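You operate a simulated robot arm through the tools that you are given. There is no shell and no other tool. Be economical: measure what you need, move in short steps, check, and stop when the job is done.

You run a simulated robot arm. Do the job below in one go: nothing can be reset, and whatever is moved stays where it is left.

## Task
Switch the film gauge on, zero it empty, then load the green ring.
Fine: zero with the tray pushed in; the ring ends on the tray, pulled out.

Only the result counts: the job must be done as asked and must still hold three seconds after the hand-in. Knocking over, shifting, dropping, spilling or breaking anything else fails it.

## Robot
A 7-joint arm with a two-finger parallel gripper, hanging from a carriage that runs on a rail from [-1.803, 0.013] to [0.477, -0.003] (x, y) and turns from -363 to 325 degrees about z. Base frame: it is fixed where the carriage stands at the start and does not move with it; the origin is on the floor, on the carriage's upright axis, x ahead of it, y to its left, z up; the surface under the hand at the start is at about z = 0.85. Lengths are in m, angles in degrees, forces in N, time in s.
With the tool pointing down near the work surface it reaches from about 0.22 to 0.68 m from the robot's upright axis, wherever it stands. Its first joint turns from -166.0 to 166.0 degrees. Places, roughly: film gauge [0.6, -0.4, 0.9]; gauge switch [0.4, -0.4, 0.9]; gauge tray [0.7, -0.4, 0.9]; seat of the gauge tray [0.6, -0.4, 0.9]; yellow zero button [0.5, -0.4, 0.9]. Payload 3.91 kg.
The TCP is the grasp point between the finger pads, 0.03 m short of the fingertips. In the tool frame z runs along the fingers and y along their closing line. The gripper opens to 0.11 m. The fingers are 0.02 m wide and 0.01 m thick; the gripper's body (0.048 by 0.112 m) begins 0.055 m behind the TCP.
Orientation is that of the tool frame in the base frame, as [roll, pitch, yaw] about the fixed x, y, z axes, in that order (R = Rz(yaw) Ry(pitch) Rx(roll)). With the fingers straight down and closing along the base's y, the tool's x points along the base's -x, its y along +y and its z along -z.

## Interface
- The arm moves only by the tool step_arm. Its argument "moves" is a list of rows, each a list of 3 entries, a list of its own where there are three numbers: the gripper command, from -1 (shut) to 1 (fully open), values between in proportion, then the shift along the base's x, y, z in m, then the turn, a rotation vector about the base's x, y, z in degrees. In form: [[fingers, [tx, ty, tz], [rx, ry, rz]], ...]. A call has 1 to 12 rows; each row shifts and turns the commanded pose from where the row before left it. Each row takes 0.2 s and may step no farther than 0.05 m and 8.6 degrees from the row before; otherwise, or with a gripper value out of range, the whole call is refused. Where a pose cannot be reached the arm comes as near as it can. A force on the tool above 40 N (or 10 N above the force at the start of the call, whichever is more), or a blocked arm, ends the call early, and 0.2 s more pass. The fingers move at their own pace (about 0.108 m/s each) and stop on an object; they squeeze with about 38 N. The grip force told is the motor's: it shows also when the fingers shut on nothing. Time passes only in rows, and 0.2 s behind the last, so rows that do not move let the fingers close. It gives the time, the measured TCP pose, the force on the tool (base axes), the opening and the grip force at its end, in the units of the frame above (readings bear some noise), with the torque about the TCP (base axes, N m) and any sound that the robot's microphone picked up.
- Cameras (640 x 400 px; columns grow to the right, rows downward): "scene" is now at [0.2514, -0.0652, 1.5257]; the picture's right is [-0.80, -0.60, 0.00], its down [-0.39, 0.53, -0.75] and it looks along [0.45, -0.60, -0.66] (base axes); focal length 280 px, centre (320, 200). "wrist" rides on the gripper at [0.072, 0.017, -0.103] in the tool frame; the picture's right is [-0.23, 0.97, 0.00], its down [-0.76, -0.18, -0.62] and it looks along [-0.61, -0.14, 0.78] (tool axes); focal length 222 px, centre (320, 200). There is no depth. A picture from a camera that has moved, and an enlarged one, comes with that camera's place and axes in the base frame and with its lens.
- get_image(camera): a new picture of that camera. It takes no simulated time.
- move_column(by): slides the trunk up (or, below 0, down) by that many m; the arm and the scene camera ride with it, the base frame stays. It gives what a move gives, with no picture.
- drive_base(legs): drives the robot by 1 to 6 legs, each [ahead, left, turn to the left] in m, m and degrees, along the robot's own axes; the way and the turn of a leg run together, so that a leg with both is an arc; at most 1.5 m and 180 degrees a leg. The arm and the cameras ride along, it lands a little off, and it stops where it bumps. It keeps to its track: a leg is cut to what the track allows. It gives what a move gives.
- aim_head(pan, tilt): turns the head with the scene camera to pan (to the left, within 155 degrees either way) and tilt (down, from -29 to 69), counted from straight ahead of the robot. It gives what a move gives.
- zoom(camera, box): a new picture of the part [left, top, right, bottom] of that camera's present view, enlarged. It takes no simulated time.
- job_done(): hands the job in; it is judged then, once.

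Go step by step. Nothing tells you exact positions but the pictures and the camera data: compare them with the known pose of the tool, close in by small moves and look again before you grip or let go. The budget is 120 turns and 78 pictures, counting those below and the enlarged ones. Unless the task says otherwise, let go and move clear before handing in, and close with one line.

The tools are called after "Request:" as a command line: name --argument value ..., lists and objects as JSON in quotes. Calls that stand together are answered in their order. step_arm: Moves the arm, as the interface text tells. Its arguments: {"type":"object","properties":{"moves":{"type":"array","items":{"type":"array"}}},"required":["moves"]} The other tools are called the same way: move_column (by) slides the trunk up or down; drive_base (legs) drives the base; aim_head (pan, tilt) turns the head that bears the scene camera; get_image (camera) takes a picture; zoom (camera, box) takes an enlarged picture of a part of a camera's view; job_done () hands the job in.

At the start:

```text
t: 0.0
position: [0.3968, -0.3625, 1.2699]
ee_rot: [179.9, 0.0, -180.0]
force: [0.5, -0.7, -0.4]
wrist_torque: [0.01, 0.02, -0.01]
finger_gap: 0.11
gripper_force: 0.2
trunk travel left (down, up): [-0.2, 0.38]
robot x, y, heading: [-0.001, -0.0022, -0.2]
head pan, tilt: [-53.3, 41.3]
```

scene: 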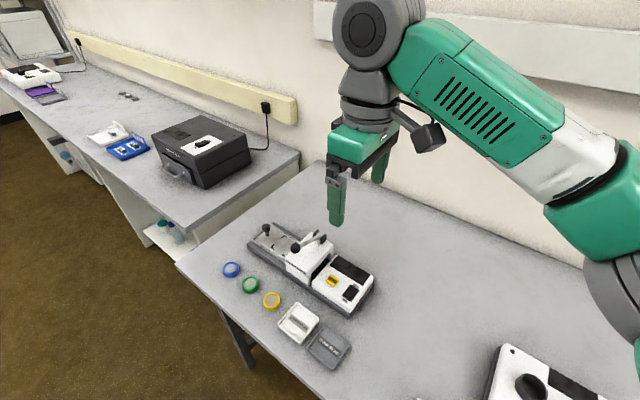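
wrist: 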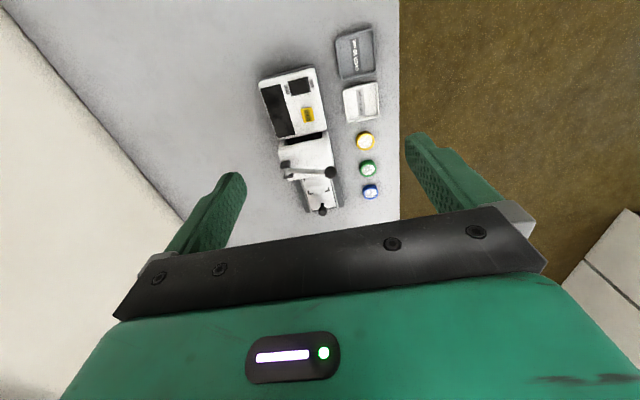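

I see the film gauge on the table with the yellow button, a dark switch, a lever/tray and blue/green/yellow rings in front. I'll enlarge both views to locate things.

Request:
zoom --camera "scene" --box '[210, 200, 390, 330]'

Request:
zoom --camera "wrist" --box '[240, 20, 400, 220]'

```text
3.08 times, centred on (300, 265) of scene
camera zoom: at [0.2514, -0.0652, 1.5257], right [-0.8, -0.6, 0.0], down [-0.39, 0.53, -0.75], along [0.45, -0.6, -0.66], focal length 863 px, centre (382, 0)
```

zoom: 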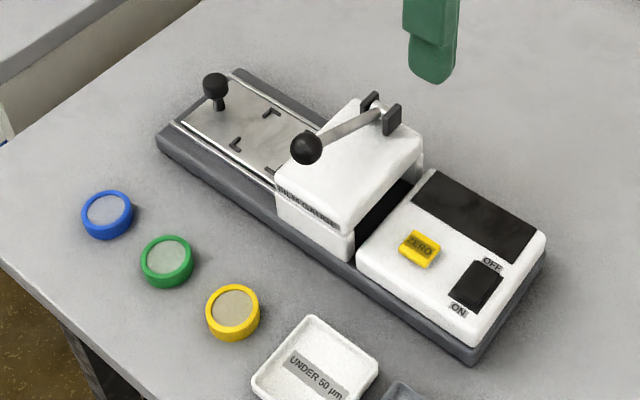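

```text
2.00 times, centred on (320, 120) of wrist
camera zoom: at [0.324, -0.3454, 1.3727], right [0.23, 0.97, 0.0], down [0.76, -0.18, 0.62], along [0.61, -0.14, -0.78], focal length 444 px, centre (320, 360)
```

zoom: 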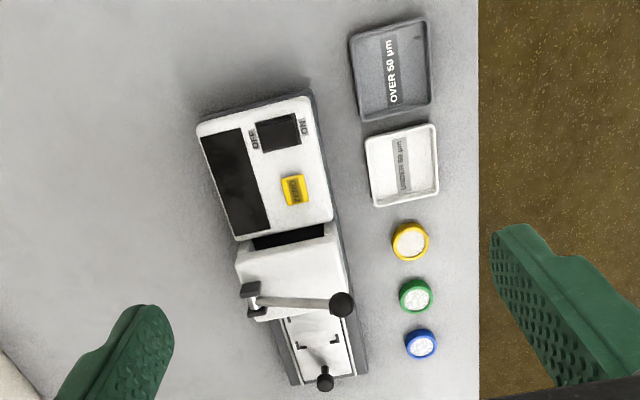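

The gauge lies along x with its centre line near y=-0.42: switch near (0.412,-0.405), ZERO near (0.467,-0.403), tray knob near (0.72,-0.424), and the tray looks pulled out. I'll shut the fingers and lower in behind it for a closer wrist look.

Request:
step_arm --moves '[[-1, [-0.02, -0.02, -0.045], [0, 0, 0]], [-1, [-0.02, -0.02, -0.045], [0, 0, 0]], [-1, [0, 0, -0.05], [0, 0, 0]], [-1, [0, 0, -0.04], [0, 0, 0]], [-1, [0, 0, 0], [0, 0, 0]]]'

Request:
get_image --camera "wrist"

Request:
zoom --camera "scene" --box '[240, 210, 340, 275]'

```text
refused: row 1 steps farther than a row can; nothing moved
```

```text
73 pictures are left
camera wrist: at [0.324, -0.3454, 1.3727], right [0.23, 0.97, 0.0], down [0.76, -0.18, 0.62], along [0.61, -0.14, -0.78], focal length 222 px, centre (320, 200)
```

wrist: 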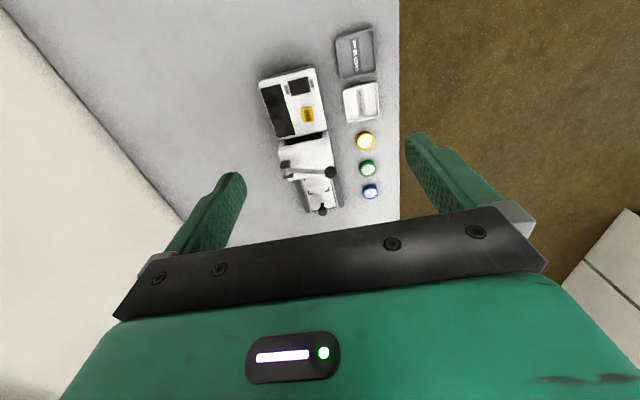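

```text
6.15 times, centred on (290, 242) of scene
camera zoom: at [0.2514, -0.0652, 1.5257], right [-0.8, -0.6, 0.0], down [-0.39, 0.53, -0.75], along [0.45, -0.6, -0.66], focal length 1726 px, centre (505, -62)
```

zoom: 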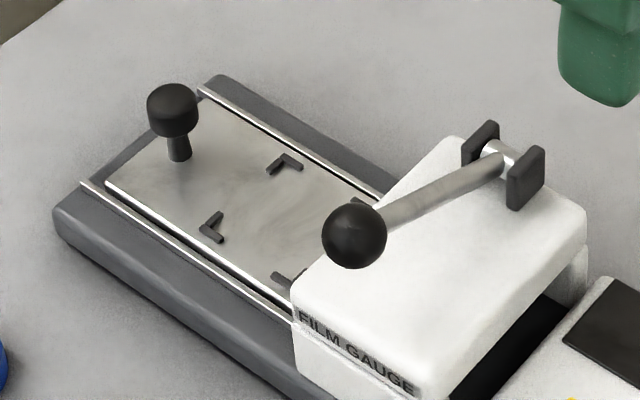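

The first row was a bit too long; I'll repeat it with shorter steps.

Request:
step_arm --moves '[[-1, [-0.015, -0.015, -0.04], [0, 0, 0]], [-1, [-0.015, -0.015, -0.04], [0, 0, 0]], [-1, [0, 0, -0.05], [0, 0, 0]], [-1, [0, 0, -0.05], [0, 0, 0]], [-1, [0, 0, 0], [0, 0, 0]]]'

Request:
get_image --camera "wrist"

Request:
zoom --camera "scene" --box '[240, 220, 400, 320]'

```text
t: 1.2
position: [0.365, -0.392, 1.0903]
ee_rot: [-179.9, -0.1, -180.0]
force: [-0.5, 0.5, -0.6]
wrist_torque: [-0.01, -0.01, -0.01]
finger_gap: 0.0
gripper_force: 37.7
trunk travel left (down, up): [-0.2, 0.38]
robot x, y, heading: [-0.0035, -0.001, -0.2]
head pan, tilt: [-53.3, 41.3]
```

```text
71 pictures are left
camera wrist: at [0.2931, -0.3759, 1.193], right [0.23, 0.97, 0.0], down [0.76, -0.18, 0.62], along [0.61, -0.14, -0.78], focal length 222 px, centre (320, 200)
```

wrist: 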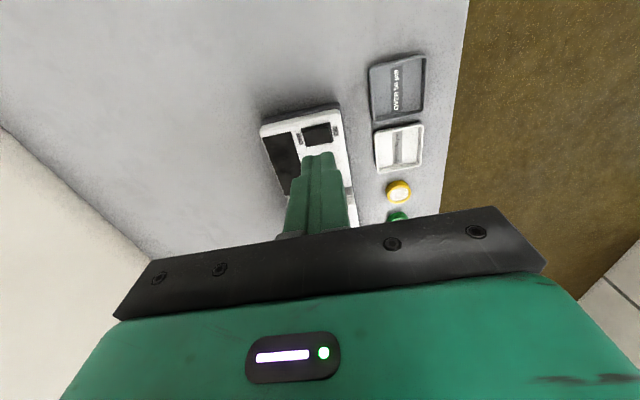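

```text
4.00 times, centred on (320, 270) of scene
camera zoom: at [0.2513, -0.065, 1.5257], right [-0.8, -0.6, 0.0], down [-0.39, 0.53, -0.75], along [0.45, -0.6, -0.66], focal length 1122 px, centre (320, -80)
```

zoom: 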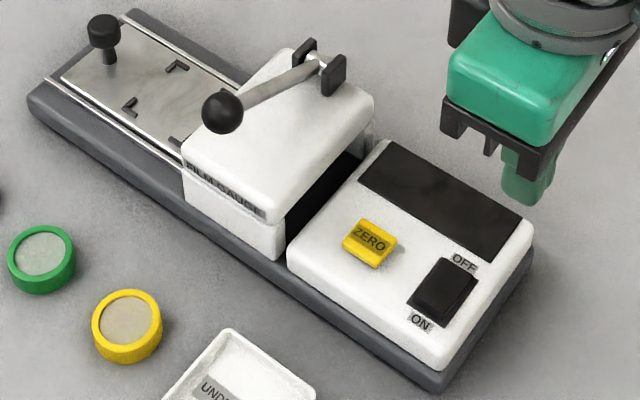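

The rocker is at about (0.411,-0.405) with ON on the +y side. I'll go above its ON half and press gently.

Request:
step_arm --moves '[[-1, [0.035, 0, -0.03], [0, 0, 0]], [-1, [0.011, 0.001, -0.045], [0, 0, 0]], [-1, [0, 0, -0.045], [0, 0, 0]], [-1, [0, 0, 0], [0, 0, 0]]]'

Request:
zoom --camera "scene" --box '[290, 235, 390, 320]'

Request:
zoom --camera "wrist" --box '[220, 60, 420, 220]'

```text
t: 2.2
position: [0.4122, -0.3901, 0.969]
ee_rot: [180.0, 0.0, 180.0]
force: [-0.2, 0.2, -1.1]
wrist_torque: [-0.06, 0.01, -0.02]
finger_gap: 0.0001
gripper_force: 38.4
trunk travel left (down, up): [-0.2, 0.38]
robot x, y, heading: [0.0005, 0.0018, -0.1]
head pan, tilt: [-53.3, 41.3]
```

```text
4.71 times, centred on (340, 278) of scene
camera zoom: at [0.2513, -0.0651, 1.5257], right [-0.8, -0.6, 0.0], down [-0.39, 0.53, -0.75], along [0.45, -0.6, -0.66], focal length 1320 px, centre (226, -165)
```

zoom: 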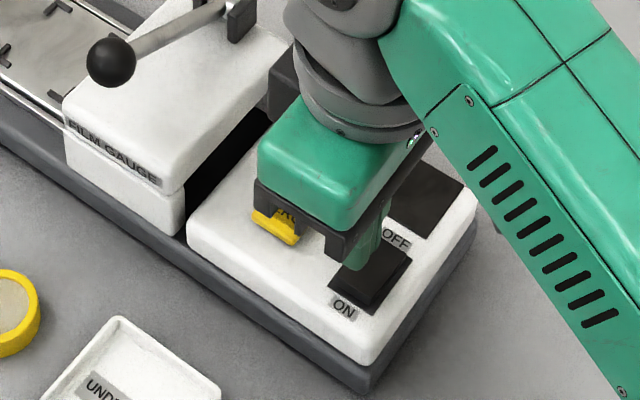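

```text
2.50 times, centred on (320, 140) of wrist
camera zoom: at [0.34, -0.3742, 1.072], right [0.23, 0.97, 0.0], down [0.76, -0.18, 0.62], along [0.61, -0.14, -0.78], focal length 555 px, centre (320, 350)
```

zoom: 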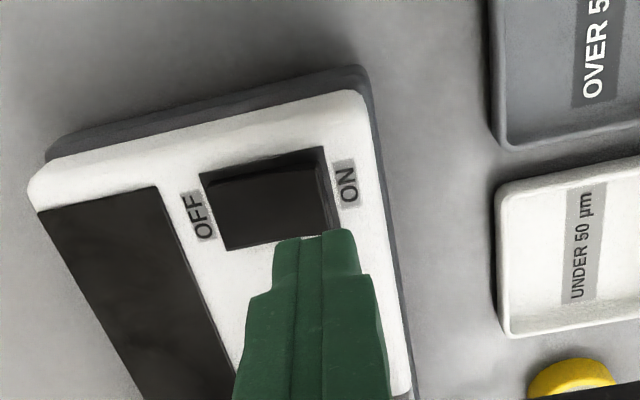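

The tip is just above the ON side; I'll shift a few mm onto it and press in small steps.

Request:
step_arm --moves '[[-1, [-0.002, -0.004, -0.02], [0, 0, 0]], [-1, [0, 0, -0.01], [0, 0, 0]], [-1, [0, 0, -0.005], [0, 0, 0]], [-1, [0, 0, -0.004], [0, 0, 0]], [-1, [0, 0, -0.004], [0, 0, 0]]]'

Request:
zoom --camera "wrist" --box '[220, 60, 420, 220]'

```text
t: 3.0
position: [0.4112, -0.395, 0.9407]
ee_rot: [-180.0, 0.1, -179.8]
force: [-6.8, 7.1, 15.1]
wrist_torque: [0.08, 0.18, -0.03]
finger_gap: 0.0
gripper_force: 37.7
trunk travel left (down, up): [-0.2, 0.38]
robot x, y, heading: [0.0012, 0.0009, -0.2]
head pan, tilt: [-53.3, 41.3]
stopped in row 3: the force on the tool passed its limit at 50 N (the readings are from after the stop); the commanded pose is now the measured one
```

```text
2.50 times, centred on (320, 140) of wrist
camera zoom: at [0.3378, -0.3777, 1.0428], right [0.22, 0.97, 0.0], down [0.76, -0.17, 0.62], along [0.61, -0.14, -0.78], focal length 555 px, centre (320, 350)
```

zoom: 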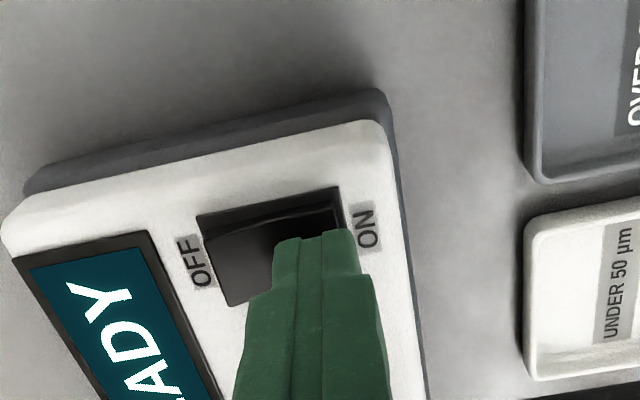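

The display lights "READY", so the gauge is on. I'll lift clear and drive along the rail so the tray knob comes within reach.

Request:
step_arm --moves '[[-1, [0, 0, 0.04], [0, 0, 0]], [-1, [0, 0, 0.05], [0, 0, 0]], [-1, [0, 0, 0.05], [0, 0, 0]], [-1, [0, 0, 0.05], [0, 0, 0]], [-1, [0, 0, 0.05], [0, 0, 0]]]'

Request:
drive_base --legs '[[0.3, 0, 0]]'

Request:
get_image --camera "scene"

Request:
get_image --camera "wrist"

```text
t: 4.2
position: [0.4097, -0.3953, 1.1788]
ee_rot: [-179.9, 0.0, -180.0]
force: [-0.2, -0.1, -0.7]
wrist_torque: [-0.02, 0.0, -0.01]
finger_gap: 0.0
gripper_force: 37.3
trunk travel left (down, up): [-0.2, 0.38]
robot x, y, heading: [-0.0003, -0.0034, -0.0]
head pan, tilt: [-53.3, 41.3]
```

```text
t: 6.2
position: [0.7041, -0.4, 1.1791]
ee_rot: [-180.0, 0.1, 179.9]
force: [0.2, 0.4, -0.7]
wrist_torque: [-0.02, -0.01, 0.02]
finger_gap: 0.0
gripper_force: 38.3
trunk travel left (down, up): [-0.2, 0.38]
robot x, y, heading: [0.2962, -0.0032, -0.1]
head pan, tilt: [-53.3, 41.3]
```

```text
66 pictures are left
camera scene: at [0.5478, -0.0683, 1.5257], right [-0.8, -0.59, 0.0], down [-0.39, 0.53, -0.75], along [0.45, -0.6, -0.66], focal length 280 px, centre (320, 200)
```

scene: 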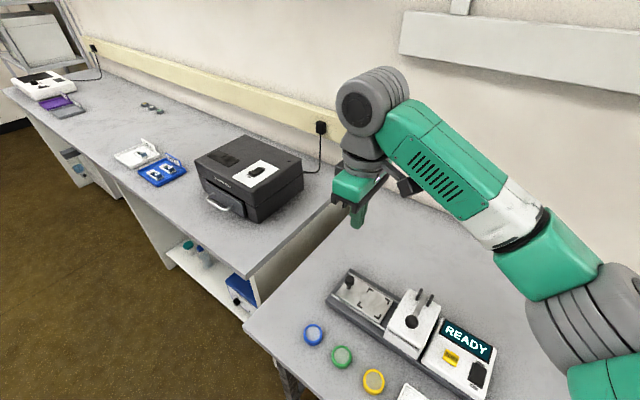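

```text
65 pictures are left
camera wrist: at [0.6326, -0.3825, 1.2814], right [0.23, 0.97, 0.0], down [0.76, -0.18, 0.62], along [0.61, -0.14, -0.78], focal length 222 px, centre (320, 200)
```

wrist: 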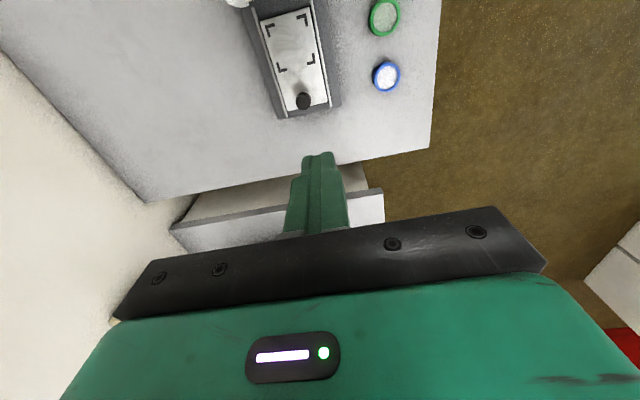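

READY is shown. I'll enlarge to study the tray knob and the lever over the head from this angle.

Request:
zoom --camera "scene" --box '[300, 250, 500, 390]'

```text
2.86 times, centred on (400, 320) of scene
camera zoom: at [0.5478, -0.0683, 1.5257], right [-0.8, -0.59, 0.0], down [-0.39, 0.53, -0.75], along [0.45, -0.6, -0.66], focal length 801 px, centre (91, -143)
```

zoom: 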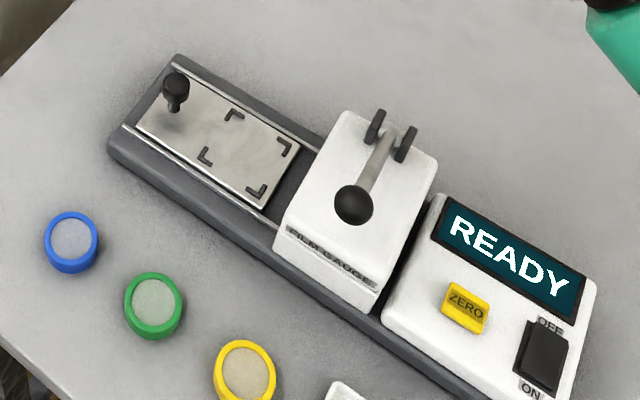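

The lever's ball is at about (0.558,-0.372,0.991), which the wrist camera could hit when pushing the tray in. I'll turn the hand 180° so the camera sits on the +x side, while staying high.

Request:
step_arm --moves '[[-1, [0, 0, 0], [0, 0, 8.5]], [-1, [0, 0, 0], [0, 0, 8.5]], [-1, [0, 0, 0], [0, 0, 8.5]], [-1, [0, 0, 0], [0, 0, 8.5]], [-1, [0, 0, 0], [0, 0, 8.5]], [-1, [0, 0, 0], [0, 0, 8.5]], [-1, [0, 0, 0], [0, 0, 8.5]], [-1, [0, 0, 0], [0, 0, 8.5]], [-1, [0, 0, 0], [0, 0, 8.5]], [-1, [0, 0, 0], [0, 0, 8.5]], [-1, [0, 0, 0], [0, 0, 8.5]]]'

Request:
step_arm --moves '[[-1, [0, 0, 0], [0, 0, 8.5]], [-1, [0, 0, 0], [0, 0, 8.5]], [-1, [0, 0, 0], [0, 0, 8.5]], [-1, [0, 0, 0], [0, 0, 8.5]], [-1, [0, 0, 0], [0, 0, 8.5]], [-1, [0, 0, 0], [0, 0, 8.5]], [-1, [0, 0, 0], [0, 0, 8.5]], [-1, [0, 0, 0], [0, 0, 8.5]], [-1, [0, 0, 0], [0, 0, 8.5]], [-1, [0, 0, 0], [0, 0, 8.5]], [-1, [0, 0, 0], [0, 0, 1.5]]]'

```text
t: 8.6
position: [0.7059, -0.3995, 1.1796]
ee_rot: [-179.9, 0.1, -86.5]
force: [0.2, 0.7, 0.6]
wrist_torque: [0.0, 0.03, 0.01]
finger_gap: 0.0
gripper_force: 37.9
trunk travel left (down, up): [-0.2, 0.38]
robot x, y, heading: [0.2978, -0.0077, -0.3]
head pan, tilt: [-53.3, 41.3]
```

```text
t: 11.0
position: [0.7055, -0.3992, 1.1788]
ee_rot: [-179.9, 0.1, -10.1]
force: [-0.3, 0.5, -0.1]
wrist_torque: [-0.01, -0.02, 0.05]
finger_gap: 0.0001
gripper_force: 37.4
out of reach, approached as far as the arm can: row 10
trunk travel left (down, up): [-0.2, 0.38]
robot x, y, heading: [0.2934, -0.0018, -0.3]
head pan, tilt: [-53.3, 41.3]
```

The yaw stops near -10°, which is good enough; I'll back off slightly for margin, open the fingers partway, and come over the knob.

Request:
step_arm --moves '[[0, [0.01, -0.013, 0], [0, 0, -4]], [0, [0.01, -0.014, -0.04], [0, 0, 0]], [0, [0, 0, -0.05], [0, 0, 0]], [0, [0, 0, -0.05], [0, 0, 0]], [0, [0, 0, 0], [0, 0, 0]]]'

Request:
get_image --camera "wrist"

Request:
zoom --camera "scene" --box '[300, 210, 500, 350]'

```text
t: 12.2
position: [0.7174, -0.4129, 1.0769]
ee_rot: [-180.0, 0.0, -12.6]
force: [0.6, -0.7, 0.4]
wrist_torque: [0.0, -0.01, 0.01]
finger_gap: 0.0547
gripper_force: 0.0
out of reach, approached as far as the arm can: row 2
trunk travel left (down, up): [-0.2, 0.38]
robot x, y, heading: [0.2927, -0.0033, -0.1]
head pan, tilt: [-53.3, 41.3]
```

```text
63 pictures are left
camera wrist: at [0.7828, -0.4449, 1.1808], right [-0.43, -0.9, 0.0], down [-0.7, 0.34, 0.62], along [-0.56, 0.27, -0.78], focal length 222 px, centre (320, 200)
```

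wrist: 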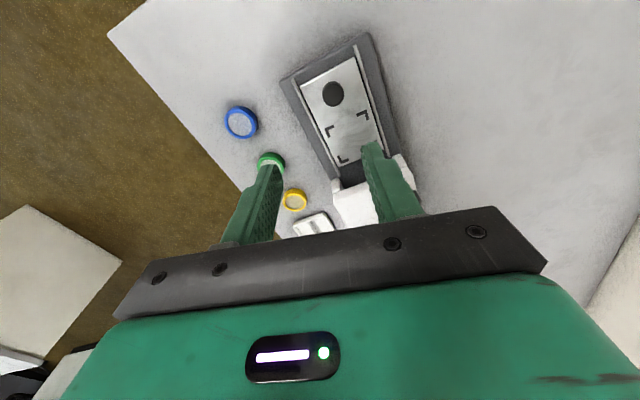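

```text
2.86 times, centred on (400, 280) of scene
camera zoom: at [0.5478, -0.0683, 1.5257], right [-0.8, -0.59, 0.0], down [-0.39, 0.53, -0.75], along [0.45, -0.6, -0.66], focal length 801 px, centre (91, -29)
```

zoom: 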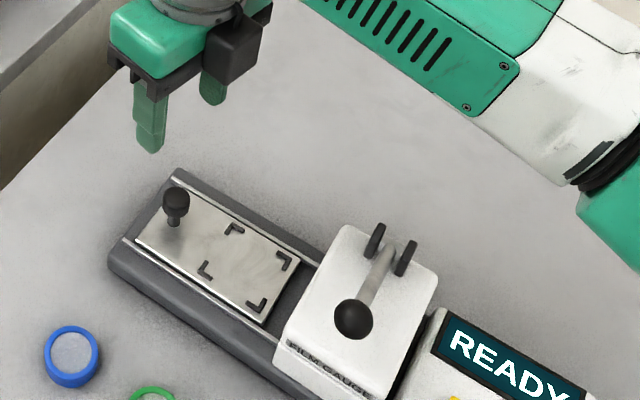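

The yaw margin is tight, so I'll turn back to about -30° and centre over the knob at (0.726,-0.426).

Request:
step_arm --moves '[[0, [0, 0, 0], [0, 0, -8.5]], [0, [0.004, -0.006, 0], [0, 0, -8.5]], [0, [0.004, -0.007, -0.03], [0, 0, 0]], [0, [0, 0, -0.03], [0, 0, 0]], [0, [0, 0, 0], [0, 0, 0]]]'

Request:
get_image --camera "wrist"

Request:
zoom --camera "scene" --box '[300, 210, 440, 308]'

```text
t: 13.4
position: [0.7236, -0.4252, 1.0197]
ee_rot: [-179.8, 0.1, -29.7]
force: [-0.2, 1.0, 0.0]
wrist_torque: [-0.08, -0.04, 0.04]
finger_gap: 0.0551
gripper_force: 0.0
trunk travel left (down, up): [-0.2, 0.38]
robot x, y, heading: [0.292, -0.0023, -0.2]
head pan, tilt: [-53.3, 41.3]
```

```text
61 pictures are left
camera wrist: at [0.7782, -0.4762, 1.1221], right [-0.68, -0.73, 0.0], down [-0.57, 0.53, 0.62], along [-0.46, 0.43, -0.78], focal length 222 px, centre (320, 200)
```

wrist: 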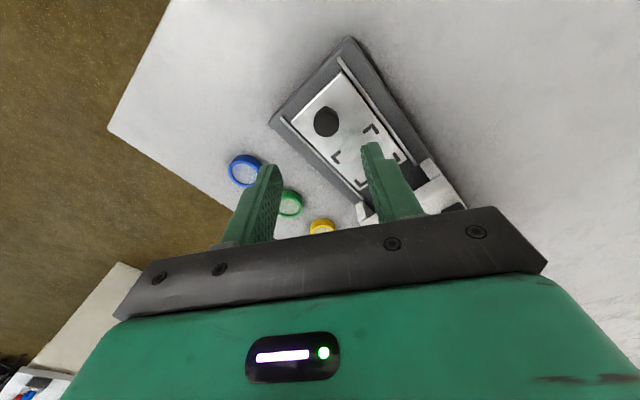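

```text
4.08 times, centred on (370, 259) of scene
camera zoom: at [0.5478, -0.0682, 1.5257], right [-0.8, -0.59, 0.0], down [-0.39, 0.53, -0.75], along [0.45, -0.6, -0.66], focal length 1144 px, centre (116, -41)
```

zoom: 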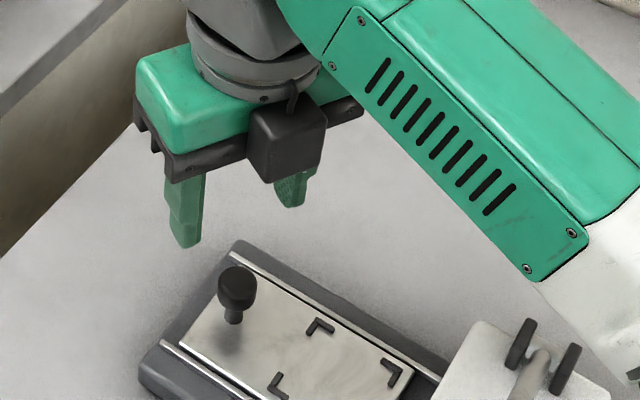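

The knob is right under the hand; I'll descend to TCP z≈0.93 with the fingers either side.

Request:
step_arm --moves '[[0, [0, -0.002, -0.045], [0, 0, 0]], [0, [0, 0, -0.03], [0, 0, 0]], [0, [0, 0, -0.015], [0, 0, 0]], [0, [0, 0, 0], [0, 0, 0]]]'

Request:
zoom --camera "wrist" --box '[220, 40, 460, 240]'

Request:
zoom --camera "scene" --box '[300, 240, 420, 324]'

```text
t: 14.4
position: [0.7243, -0.4284, 0.9279]
ee_rot: [-179.9, 0.1, -29.6]
force: [-0.1, -0.5, 0.1]
wrist_torque: [0.02, -0.03, 0.01]
finger_gap: 0.0549
gripper_force: 0.3
trunk travel left (down, up): [-0.2, 0.38]
robot x, y, heading: [0.295, -0.0041, -0.2]
head pan, tilt: [-53.3, 41.3]
```

```text
2.00 times, centred on (340, 140) of wrist
camera zoom: at [0.7787, -0.4784, 1.0315], right [-0.68, -0.73, 0.0], down [-0.57, 0.53, 0.62], along [-0.46, 0.43, -0.78], focal length 444 px, centre (280, 320)
```

zoom: 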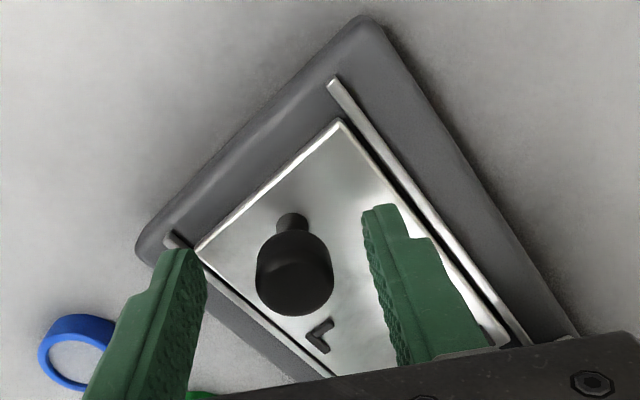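

```text
4.76 times, centred on (360, 282) of scene
camera zoom: at [0.5478, -0.0683, 1.5257], right [-0.8, -0.59, 0.0], down [-0.39, 0.53, -0.75], along [0.45, -0.6, -0.66], focal length 1335 px, centre (130, -190)
```

zoom: 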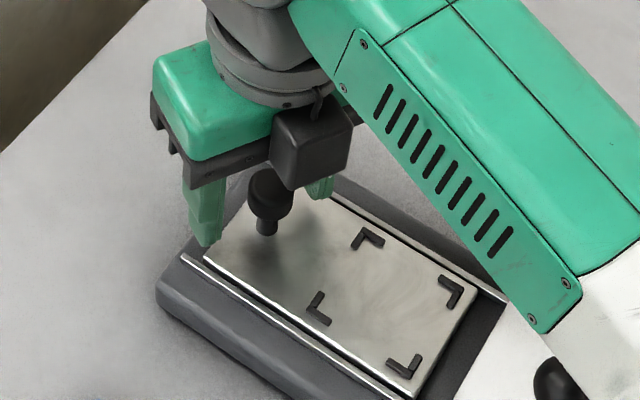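

The knob sits between the fingers; I'll lower 4 mm and close on it.

Request:
step_arm --moves '[[0, [-0.001, 0, -0.004], [0, 0, 0]], [-1, [0, 0, 0], [0, 0, 0]], [-1, [0, 0, 0], [0, 0, 0]], [-1, [0, 0, 0], [0, 0, 0]]]'

```text
t: 15.4
position: [0.7211, -0.4309, 0.925]
ee_rot: [179.9, 0.1, -29.8]
force: [-2.7, -14.4, -8.3]
wrist_torque: [-0.46, -0.32, -0.09]
finger_gap: 0.0235
gripper_force: 44.8
trunk travel left (down, up): [-0.2, 0.38]
robot x, y, heading: [0.2936, -0.0012, -0.3]
head pan, tilt: [-53.3, 41.3]
```

The knob is gripped. I'll ease the side force and slide the tray in toward -x in small steps.

Request:
step_arm --moves '[[-1, [-0.004, -0.001, 0], [0, 0, 0]], [-1, [-0.008, 0, 0], [0, 0, 0]], [-1, [-0.01, 0, 0], [0, 0, 0]], [-1, [0, 0, 0], [0, 0, 0]]]'

Request:
zoom --camera "scene" --box '[300, 240, 480, 366]'

```text
t: 16.4
position: [0.701, -0.4298, 0.9256]
ee_rot: [-180.0, 0.1, -29.6]
force: [-0.7, -13.9, -16.4]
wrist_torque: [-0.53, -0.71, 0.16]
finger_gap: 0.0232
gripper_force: 44.9
trunk travel left (down, up): [-0.2, 0.38]
robot x, y, heading: [0.2965, -0.0049, -0.2]
head pan, tilt: [-53.3, 41.3]
```

```text
3.17 times, centred on (390, 303) of scene
camera zoom: at [0.5473, -0.0694, 1.5255], right [-0.8, -0.59, 0.0], down [-0.39, 0.53, -0.75], along [0.45, -0.61, -0.66], focal length 890 px, centre (98, -127)
```

zoom: 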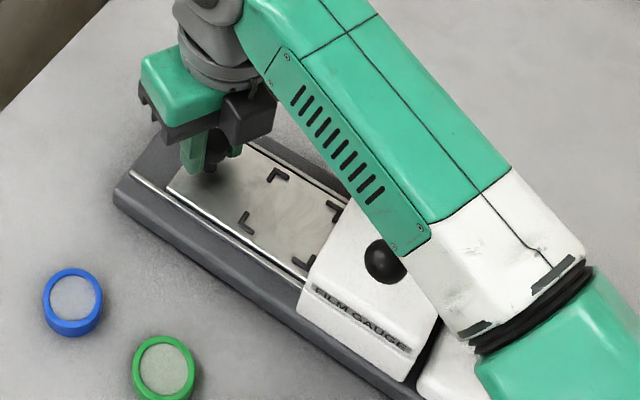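

The tray slides freely. I'll continue inward, checking clearances.

Request:
step_arm --moves '[[-1, [-0.01, -0.001, -0.001], [0, 0, 0]], [-1, [-0.01, 0, 0], [0, 0, 0]], [-1, [-0.01, 0, 0], [0, 0, 0]], [-1, [0, 0, 0], [0, 0, 0]]]'

Request:
zoom --camera "scene" --box '[320, 240, 500, 366]'

Request:
get_image --camera "wrist"

```text
t: 17.4
position: [0.6718, -0.4292, 0.9248]
ee_rot: [-179.9, 0.0, -29.5]
force: [-0.4, -1.3, 10.4]
wrist_torque: [0.24, 0.47, 0.12]
finger_gap: 0.0235
gripper_force: 44.9
trunk travel left (down, up): [-0.2, 0.38]
robot x, y, heading: [0.292, -0.0012, -0.2]
head pan, tilt: [-53.3, 41.3]
```

```text
3.17 times, centred on (410, 303) of scene
camera zoom: at [0.548, -0.0688, 1.526], right [-0.8, -0.59, 0.0], down [-0.39, 0.53, -0.75], along [0.45, -0.61, -0.66], focal length 890 px, centre (34, -127)
```

zoom: 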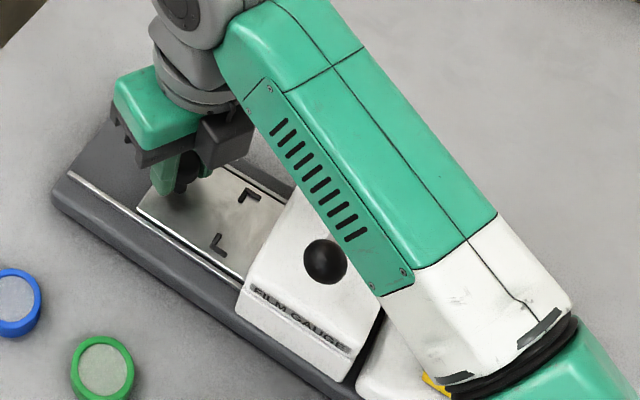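

```text
55 pictures are left
camera wrist: at [0.7259, -0.481, 1.0282], right [-0.68, -0.73, 0.0], down [-0.57, 0.53, 0.62], along [-0.46, 0.42, -0.78], focal length 222 px, centre (320, 200)
```

wrist: 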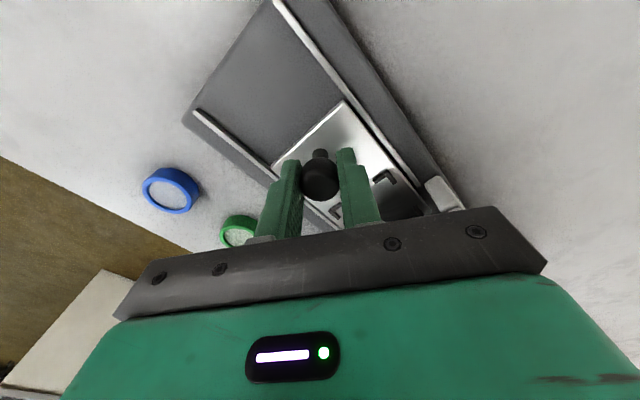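

Still clear of the lever ball; I'll keep pushing until it stops.

Request:
step_arm --moves '[[-1, [-0.01, 0, 0], [0, 0, 0]], [-1, [-0.01, 0, 0], [0, 0, 0]], [-1, [-0.008, 0, 0], [0, 0, 0]], [-1, [0, 0, 0], [0, 0, 0]]]'

Request:
zoom --camera "scene" --box '[320, 240, 500, 366]'

```text
t: 18.4
position: [0.6446, -0.429, 0.9265]
ee_rot: [180.0, 0.1, -29.6]
force: [-0.6, 4.1, 21.3]
wrist_torque: [-0.06, -0.1, 0.06]
finger_gap: 0.0229
gripper_force: 45.4
trunk travel left (down, up): [-0.2, 0.38]
robot x, y, heading: [0.2966, 0.0005, -0.3]
head pan, tilt: [-53.3, 41.3]
```

```text
3.17 times, centred on (410, 303) of scene
camera zoom: at [0.5484, -0.0686, 1.5261], right [-0.8, -0.59, 0.0], down [-0.39, 0.53, -0.75], along [0.45, -0.6, -0.66], focal length 890 px, centre (34, -127)
```

zoom: 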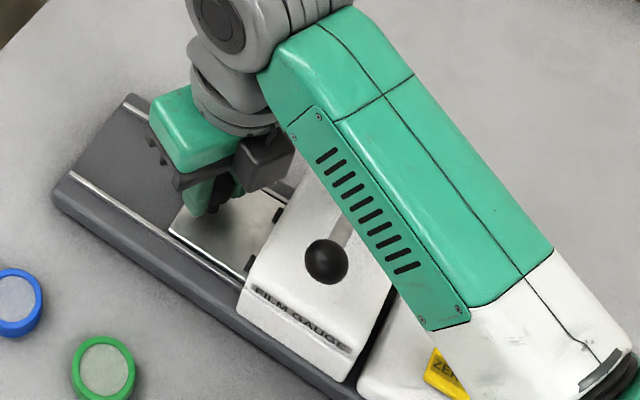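

A bit more to go; I'll continue, relieving the vertical load by 1 mm.

Request:
step_arm --moves '[[-1, [-0.006, 0, 0.001], [0, 0, 0]], [-1, [-0.006, 0, 0], [0, 0, 0]], [-1, [-0.006, 0, 0], [0, 0, 0]], [-1, [-0.006, 0, 0], [0, 0, 0]], [-1, [0, 0, 0], [0, 0, 0]]]'

Request:
zoom --camera "scene" --box '[320, 240, 500, 366]'

```text
t: 19.6
position: [0.6258, -0.4294, 0.9264]
ee_rot: [-179.9, -0.2, -29.5]
force: [30.6, -10.4, -14.3]
wrist_torque: [-0.23, -0.51, 0.15]
finger_gap: 0.0235
gripper_force: 44.7
trunk travel left (down, up): [-0.2, 0.38]
robot x, y, heading: [0.2991, -0.0019, -0.4]
head pan, tilt: [-53.3, 41.3]
```

```text
3.17 times, centred on (410, 303) of scene
camera zoom: at [0.551, -0.0688, 1.5263], right [-0.8, -0.59, 0.0], down [-0.39, 0.53, -0.75], along [0.45, -0.6, -0.66], focal length 890 px, centre (34, -127)
```

zoom: 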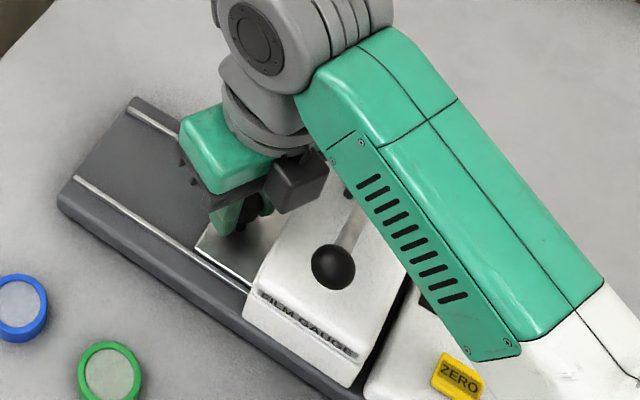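

The tray has hit its stop (30 N along x). I'll release and rise to look.

Request:
step_arm --moves '[[-1, [0.003, 0, 0], [0, 0, 0]], [0, [0, 0, 0], [0, 0, 0]], [0, [0, 0, 0], [0, 0, 0]], [0, [0, 0, 0.03], [0, 0, 0]], [0, [0, 0, 0.05], [0, 0, 0]], [0, [0, 0, 0.05], [0, 0, 0]], [0, [0.03, 0, 0.04], [0, 0, 0]]]'

Request:
aim_head --pan -62 --tilt 55

Request:
get_image --camera "scene"

Request:
get_image --camera "wrist"

```text
t: 21.2
position: [0.6512, -0.4294, 1.096]
ee_rot: [-179.9, 0.1, -29.6]
force: [0.5, -0.4, 0.1]
wrist_torque: [-0.01, 0.01, -0.01]
finger_gap: 0.0551
gripper_force: 0.1
trunk travel left (down, up): [-0.2, 0.38]
robot x, y, heading: [0.2948, -0.0032, -0.2]
head pan, tilt: [-53.3, 41.3]
```

```text
t: 22.0
position: [0.6513, -0.4283, 1.0952]
ee_rot: [-179.9, 0.1, -29.6]
force: [0.4, -0.8, -0.1]
wrist_torque: [-0.02, -0.02, 0.0]
finger_gap: 0.0553
gripper_force: 0.0
trunk travel left (down, up): [-0.2, 0.38]
robot x, y, heading: [0.2978, -0.0048, -0.5]
head pan, tilt: [-62.0, 55.0]
```

```text
52 pictures are left
camera scene: at [0.5315, -0.0645, 1.5069], right [-0.88, -0.47, 0.0], down [-0.38, 0.72, -0.57], along [0.27, -0.51, -0.82], focal length 280 px, centre (320, 200)
```

scene: 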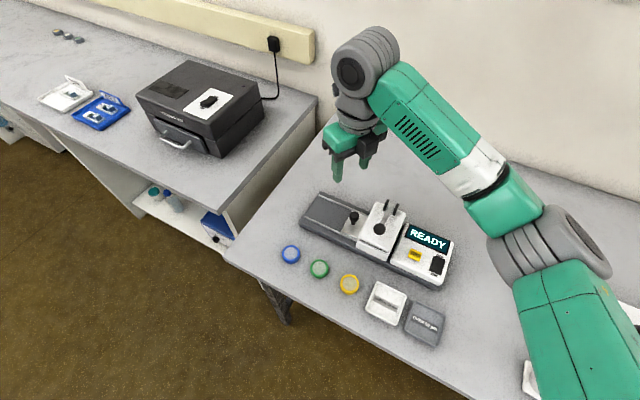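

```text
51 pictures are left
camera wrist: at [0.7055, -0.4799, 1.1976], right [-0.68, -0.73, 0.0], down [-0.57, 0.53, 0.62], along [-0.46, 0.43, -0.78], focal length 222 px, centre (320, 200)
```

wrist: 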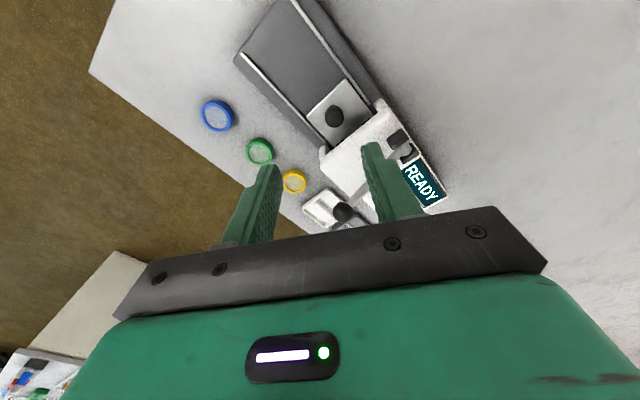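

The tray is fully in and the display says READY. Next I'll swing over ZERO at about (0.465,-0.400), turning the hand to yaw -90 so the camera clears the lever.

Request:
step_arm --moves '[[-1, [-0.026, 0.004, 0.01], [0, 0, -8.5]], [-1, [-0.027, 0.004, 0], [0, 0, -8.5]], [-1, [-0.027, 0.004, 0], [0, 0, -8.5]], [-1, [-0.027, 0.004, 0], [0, 0, -8.5]], [-1, [-0.027, 0.004, 0], [0, 0, -8.5]], [-1, [-0.027, 0.004, 0], [0, 0, -8.5]], [-1, [-0.025, 0.004, -0.02], [0, 0, -8.5]], [-1, [0, 0, -0.05], [0, 0, 0]], [-1, [0, 0, -0.05], [0, 0, 0]], [-1, [0, 0, 0], [0, 0, 0]]]'

Request:
zoom --camera "scene" --box '[340, 180, 480, 290]'

Request:
get_image --camera "wrist"

```text
t: 24.2
position: [0.4662, -0.4015, 0.9831]
ee_rot: [-179.8, 0.1, -89.3]
force: [-0.3, -0.1, 0.3]
wrist_torque: [-0.04, 0.03, 0.02]
finger_gap: 0.0
gripper_force: 37.6
trunk travel left (down, up): [-0.2, 0.38]
robot x, y, heading: [0.2974, -0.0029, -0.3]
head pan, tilt: [-62.0, 55.0]
```

```text
3.64 times, centred on (410, 235) of scene
camera zoom: at [0.5314, -0.0643, 1.5068], right [-0.88, -0.47, 0.0], down [-0.38, 0.72, -0.57], along [0.27, -0.51, -0.82], focal length 1020 px, centre (-7, 73)
```

zoom: 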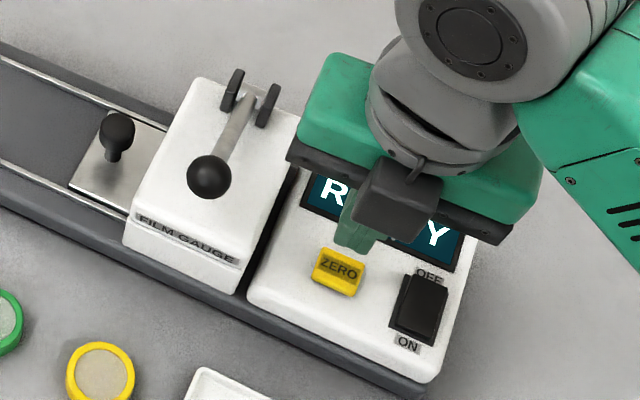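

```text
49 pictures are left
camera wrist: at [0.4495, -0.4751, 1.0866], right [-0.98, 0.21, 0.0], down [0.17, 0.76, 0.62], along [0.13, 0.61, -0.78], focal length 222 px, centre (320, 200)
```

wrist: 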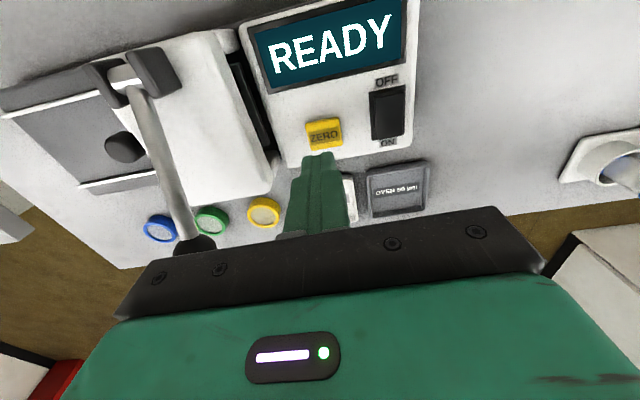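

The tip is over ZERO within a few mm; pressing down in small steps.

Request:
step_arm --moves '[[-1, [-0.001, -0.003, -0.03], [0, 0, 0]], [-1, [0, 0, -0.006], [0, 0, 0]], [-1, [0, 0, -0.004], [0, 0, 0]], [-1, [0, 0, -0.003], [0, 0, 0]], [-1, [0, 0, -0.003], [0, 0, 0]]]'

Request:
zoom --camera "wrist" --box '[220, 0, 440, 200]'

```text
t: 25.4
position: [0.4654, -0.4046, 0.9394]
ee_rot: [-179.9, 0.1, -89.0]
force: [0.0, -0.1, 3.6]
wrist_torque: [-0.01, 0.02, 0.0]
finger_gap: 0.0001
gripper_force: 37.5
trunk travel left (down, up): [-0.2, 0.38]
robot x, y, heading: [0.2979, -0.0011, -0.2]
head pan, tilt: [-62.0, 55.0]
heard: click
```

```text
2.00 times, centred on (330, 100) of wrist
camera zoom: at [0.449, -0.4777, 1.0417], right [-0.98, 0.21, 0.0], down [0.16, 0.76, 0.62], along [0.13, 0.61, -0.78], focal length 444 px, centre (300, 400)
```

zoom: 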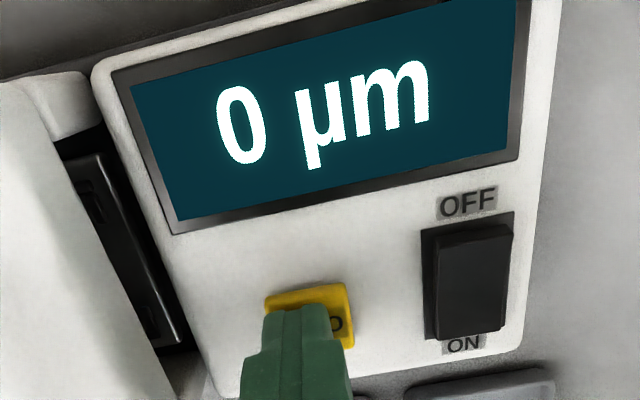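

A click and "0 µm": the gauge is zeroed with the empty tray in. I'll rise and go back over the knob at about (0.628,-0.429).

Request:
step_arm --moves '[[-1, [0, 0, 0.04], [0, 0, 0]], [-1, [0, 0, 0.05], [0, 0, 0]], [-1, [0, 0, 0.05], [0, 0, 0]], [-1, [0, 0, 0.03], [0, 0, 0]], [0, [0.023, -0.004, 0], [0, 0, 8.5]], [0, [0.023, -0.004, 0], [0, 0, 8.5]], [0, [0.023, -0.004, 0], [0, 0, 8.5]], [0, [0.023, -0.004, 0], [0, 0, 8.5]], [0, [0.023, -0.004, 0], [0, 0, 8.5]], [0, [0.023, -0.004, 0], [0, 0, 8.5]], [0, [0.023, -0.001, 0], [0, 0, 8.5]], [0, [0.003, 0, -0.04], [0, 0, 0]]]'

Request:
get_image --camera "wrist"

Request:
zoom --camera "scene" --box '[280, 160, 480, 300]'

```text
t: 28.0
position: [0.6301, -0.4296, 1.0688]
ee_rot: [-180.0, 0.0, -29.5]
force: [1.0, -0.1, -0.5]
wrist_torque: [0.02, 0.01, 0.0]
finger_gap: 0.055
gripper_force: 0.2
trunk travel left (down, up): [-0.2, 0.38]
robot x, y, heading: [0.2962, -0.0013, -0.2]
head pan, tilt: [-62.0, 55.0]
```

```text
47 pictures are left
camera wrist: at [0.6846, -0.4801, 1.1722], right [-0.68, -0.74, 0.0], down [-0.58, 0.53, 0.62], along [-0.46, 0.42, -0.78], focal length 222 px, centre (320, 200)
```

wrist: 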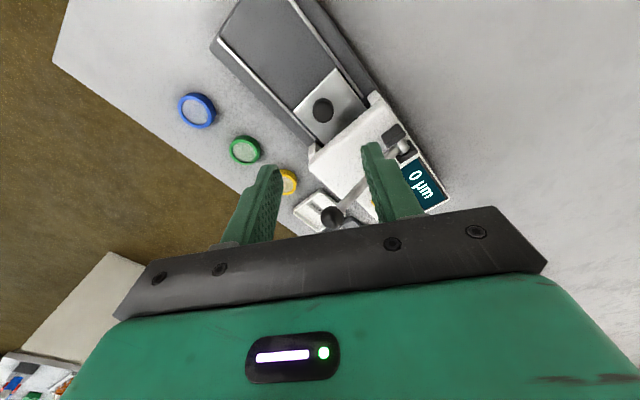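

```text
2.86 times, centred on (380, 230) of scene
camera zoom: at [0.5315, -0.0645, 1.5069], right [-0.88, -0.47, 0.0], down [-0.38, 0.72, -0.57], along [0.27, -0.51, -0.82], focal length 801 px, centre (149, 114)
```

zoom: 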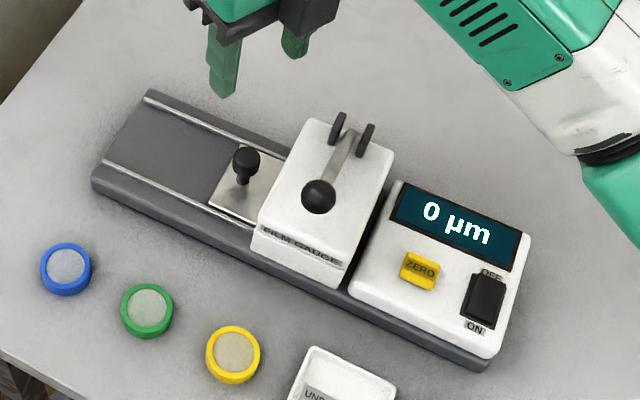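

The knob is under the hand again at about (0.627,-0.430). I'll descend with a smaller opening and grip it.

Request:
step_arm --moves '[[-0.2, [-0.001, -0.001, -0.05], [0, 0, 0]], [-0.2, [0, 0, -0.05], [0, 0, 0]], [-0.2, [0, 0, -0.03], [0, 0, 0]], [-0.2, [0, 0, -0.014], [0, 0, 0]], [-1, [0, 0, 0], [0, 0, 0]], [-1, [0, 0, 0], [0, 0, 0]], [-1, [0, 0, 0], [0, 0, 0]]]'

```text
t: 29.6
position: [0.6272, -0.4299, 0.925]
ee_rot: [-179.9, 0.1, -29.5]
force: [-1.2, -2.5, -4.4]
wrist_torque: [-0.26, -0.37, 0.14]
finger_gap: 0.0234
gripper_force: 45.0
trunk travel left (down, up): [-0.2, 0.38]
robot x, y, heading: [0.2957, -0.0022, -0.4]
head pan, tilt: [-62.0, 55.0]
```

Knob gripped. I'll pull the tray out along +x by about 95 mm.

Request:
step_arm --moves '[[-1, [0.008, 0, 0], [0, 0, 0]], [-1, [0.01, 0, 0], [0, 0, 0]], [-1, [0.01, 0, 0], [0, 0, 0]], [-1, [0.01, 0, 0], [0, 0, 0]], [-1, [0.01, 0, 0], [0, 0, 0]], [-1, [0.01, 0, 0], [0, 0, 0]], [-1, [0.01, 0, 0], [0, 0, 0]], [-1, [0.01, 0, 0], [0, 0, 0]], [-1, [0.008, 0, 0], [0, 0, 0]], [-1, [0.005, 0, 0], [0, 0, 0]], [-1, [0.004, 0, 0], [0, 0, 0]], [-1, [0, 0, 0], [0, 0, 0]]]'

Request:
zoom --camera "scene" --box '[280, 160, 480, 300]'

```text
t: 32.2
position: [0.7228, -0.4311, 0.9239]
ee_rot: [-180.0, 0.1, -29.6]
force: [-1.0, -6.1, -7.3]
wrist_torque: [0.16, 0.4, 0.13]
finger_gap: 0.0235
gripper_force: 44.9
trunk travel left (down, up): [-0.2, 0.38]
robot x, y, heading: [0.3007, -0.0038, -0.2]
head pan, tilt: [-62.0, 55.0]
```

```text
2.86 times, centred on (380, 230) of scene
camera zoom: at [0.5311, -0.0649, 1.5068], right [-0.88, -0.47, 0.0], down [-0.38, 0.72, -0.57], along [0.27, -0.51, -0.82], focal length 801 px, centre (149, 114)
```

zoom: 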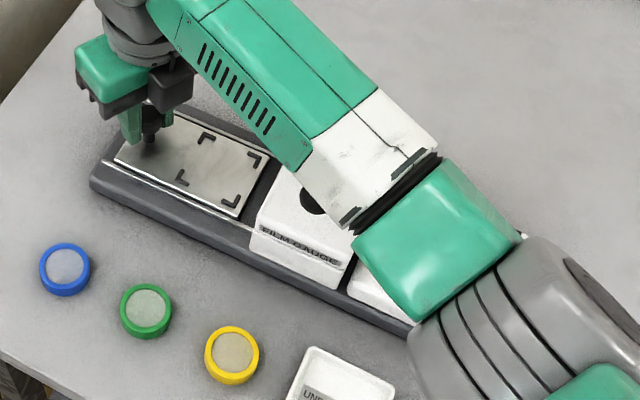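

The tray is back where it began. I'll nudge a few mm to confirm it's at its stop.

Request:
step_arm --moves '[[-1, [0.003, 0, 0], [0, 0, 0]], [-1, [0.003, 0, 0], [0, 0, 0]], [-1, [0, 0, 0], [0, 0, 0]]]'

```text
t: 32.9
position: [0.7217, -0.4302, 0.9234]
ee_rot: [180.0, 0.6, -29.9]
force: [-17.5, 6.3, 12.7]
wrist_torque: [0.58, 1.31, 0.0]
finger_gap: 0.0235
gripper_force: 44.7
trunk travel left (down, up): [-0.2, 0.38]
robot x, y, heading: [0.2942, -0.0048, -0.6]
head pan, tilt: [-62.0, 55.0]
stopped in row 3: the force on the tool passed its limit at 41 N (the readings are from after the stop); the commanded pose is now the measured one
```

The tray is at its outer stop. I'll let go, rise, and move over to the green ring at about (0.652,-0.288).

Request:
step_arm --moves '[[0, [0, 0, 0], [0, 0, 0]], [0, [0, 0, 0], [0, 0, 0]], [0, [0, 0, 0.04], [0, 0, 0]], [0, [0, 0, 0.05], [0, 0, 0]], [0, [-0.015, 0.035, 0.01], [0, 0, 0]], [0, [-0.015, 0.035, 0], [0, 0, 0]], [0, [-0.02, 0.035, 0], [0, 0, 0]], [0, [-0.019, 0.036, 0], [0, 0, 0]], [0, [0, 0, 0], [0, 0, 0]]]'

Request:
get_image --camera "wrist"

Request:
zoom --camera "scene" --box '[270, 160, 470, 300]'

```text
t: 34.9
position: [0.6584, -0.2902, 1.0258]
ee_rot: [-179.9, 0.3, -29.7]
force: [0.2, 0.3, -0.1]
wrist_torque: [0.01, 0.01, 0.02]
finger_gap: 0.055
gripper_force: 0.0
trunk travel left (down, up): [-0.2, 0.38]
robot x, y, heading: [0.2985, -0.001, -0.6]
head pan, tilt: [-62.0, 55.0]
```

```text
44 pictures are left
camera wrist: at [0.7129, -0.3406, 1.1283], right [-0.68, -0.73, 0.0], down [-0.57, 0.53, 0.63], along [-0.46, 0.43, -0.78], focal length 222 px, centre (320, 200)
```

wrist: 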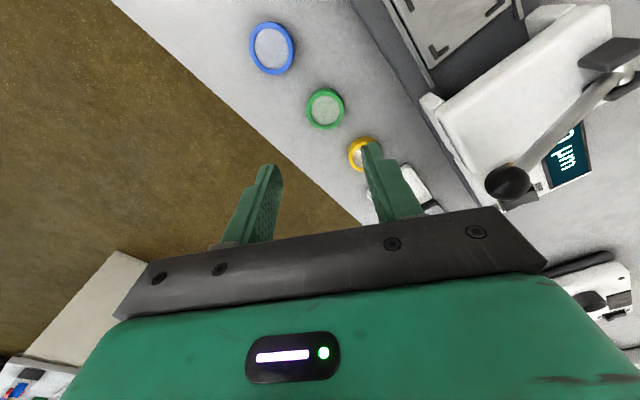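

```text
2.86 times, centred on (370, 230) of scene
camera zoom: at [0.5309, -0.0645, 1.5068], right [-0.89, -0.47, 0.0], down [-0.38, 0.73, -0.57], along [0.27, -0.51, -0.82], focal length 801 px, centre (177, 114)
```

zoom: 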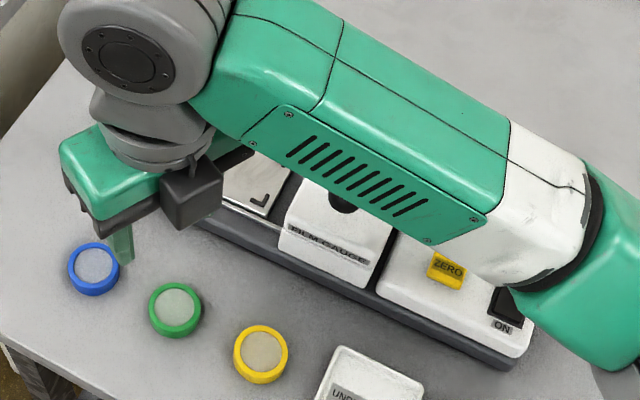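

The ring is at (0.651,-0.290) and about 44 mm across, with its neighbours about 80 mm away. I'll open a bit wider and lower over it.

Request:
step_arm --moves '[[0.4, [-0.007, 0, -0.04], [0, 0, 0]], [0.4, [0, 0, -0.045], [0, 0, 0]], [0.4, [0, 0, -0.03], [0, 0, 0]], [0.4, [0, 0, 0], [0, 0, 0]]]'

Request:
zoom --camera "wrist" --box '[200, 60, 460, 260]'

Request:
zoom --camera "scene" --box '[260, 200, 380, 300]'

```text
t: 35.9
position: [0.6513, -0.2901, 0.9088]
ee_rot: [180.0, 0.1, -29.7]
force: [0.1, -0.4, -0.4]
wrist_torque: [0.0, 0.01, 0.01]
finger_gap: 0.0767
gripper_force: 0.0
trunk travel left (down, up): [-0.2, 0.38]
robot x, y, heading: [0.2967, -0.0, -0.4]
head pan, tilt: [-62.0, 55.0]
```

```text
2.00 times, centred on (330, 160) of wrist
camera zoom: at [0.7059, -0.3411, 1.0121], right [-0.68, -0.73, 0.0], down [-0.57, 0.53, 0.63], along [-0.46, 0.43, -0.78], focal length 444 px, centre (300, 280)
```

zoom: 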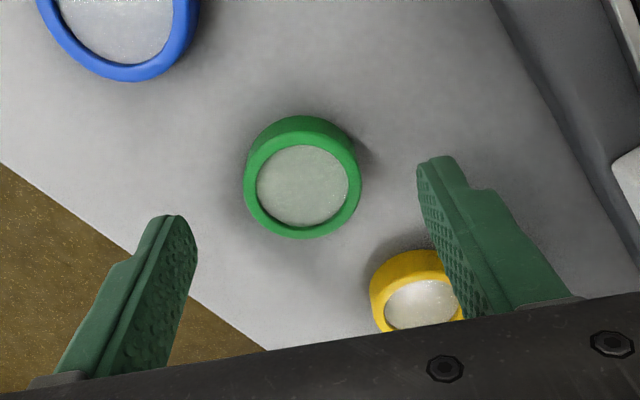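

```text
4.00 times, centred on (320, 250) of scene
camera zoom: at [0.5309, -0.0646, 1.5068], right [-0.89, -0.47, 0.0], down [-0.38, 0.73, -0.57], along [0.27, -0.51, -0.82], focal length 1122 px, centre (320, 0)
```

zoom: 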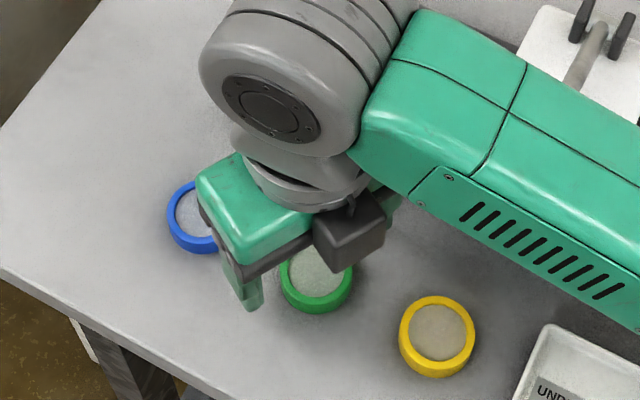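

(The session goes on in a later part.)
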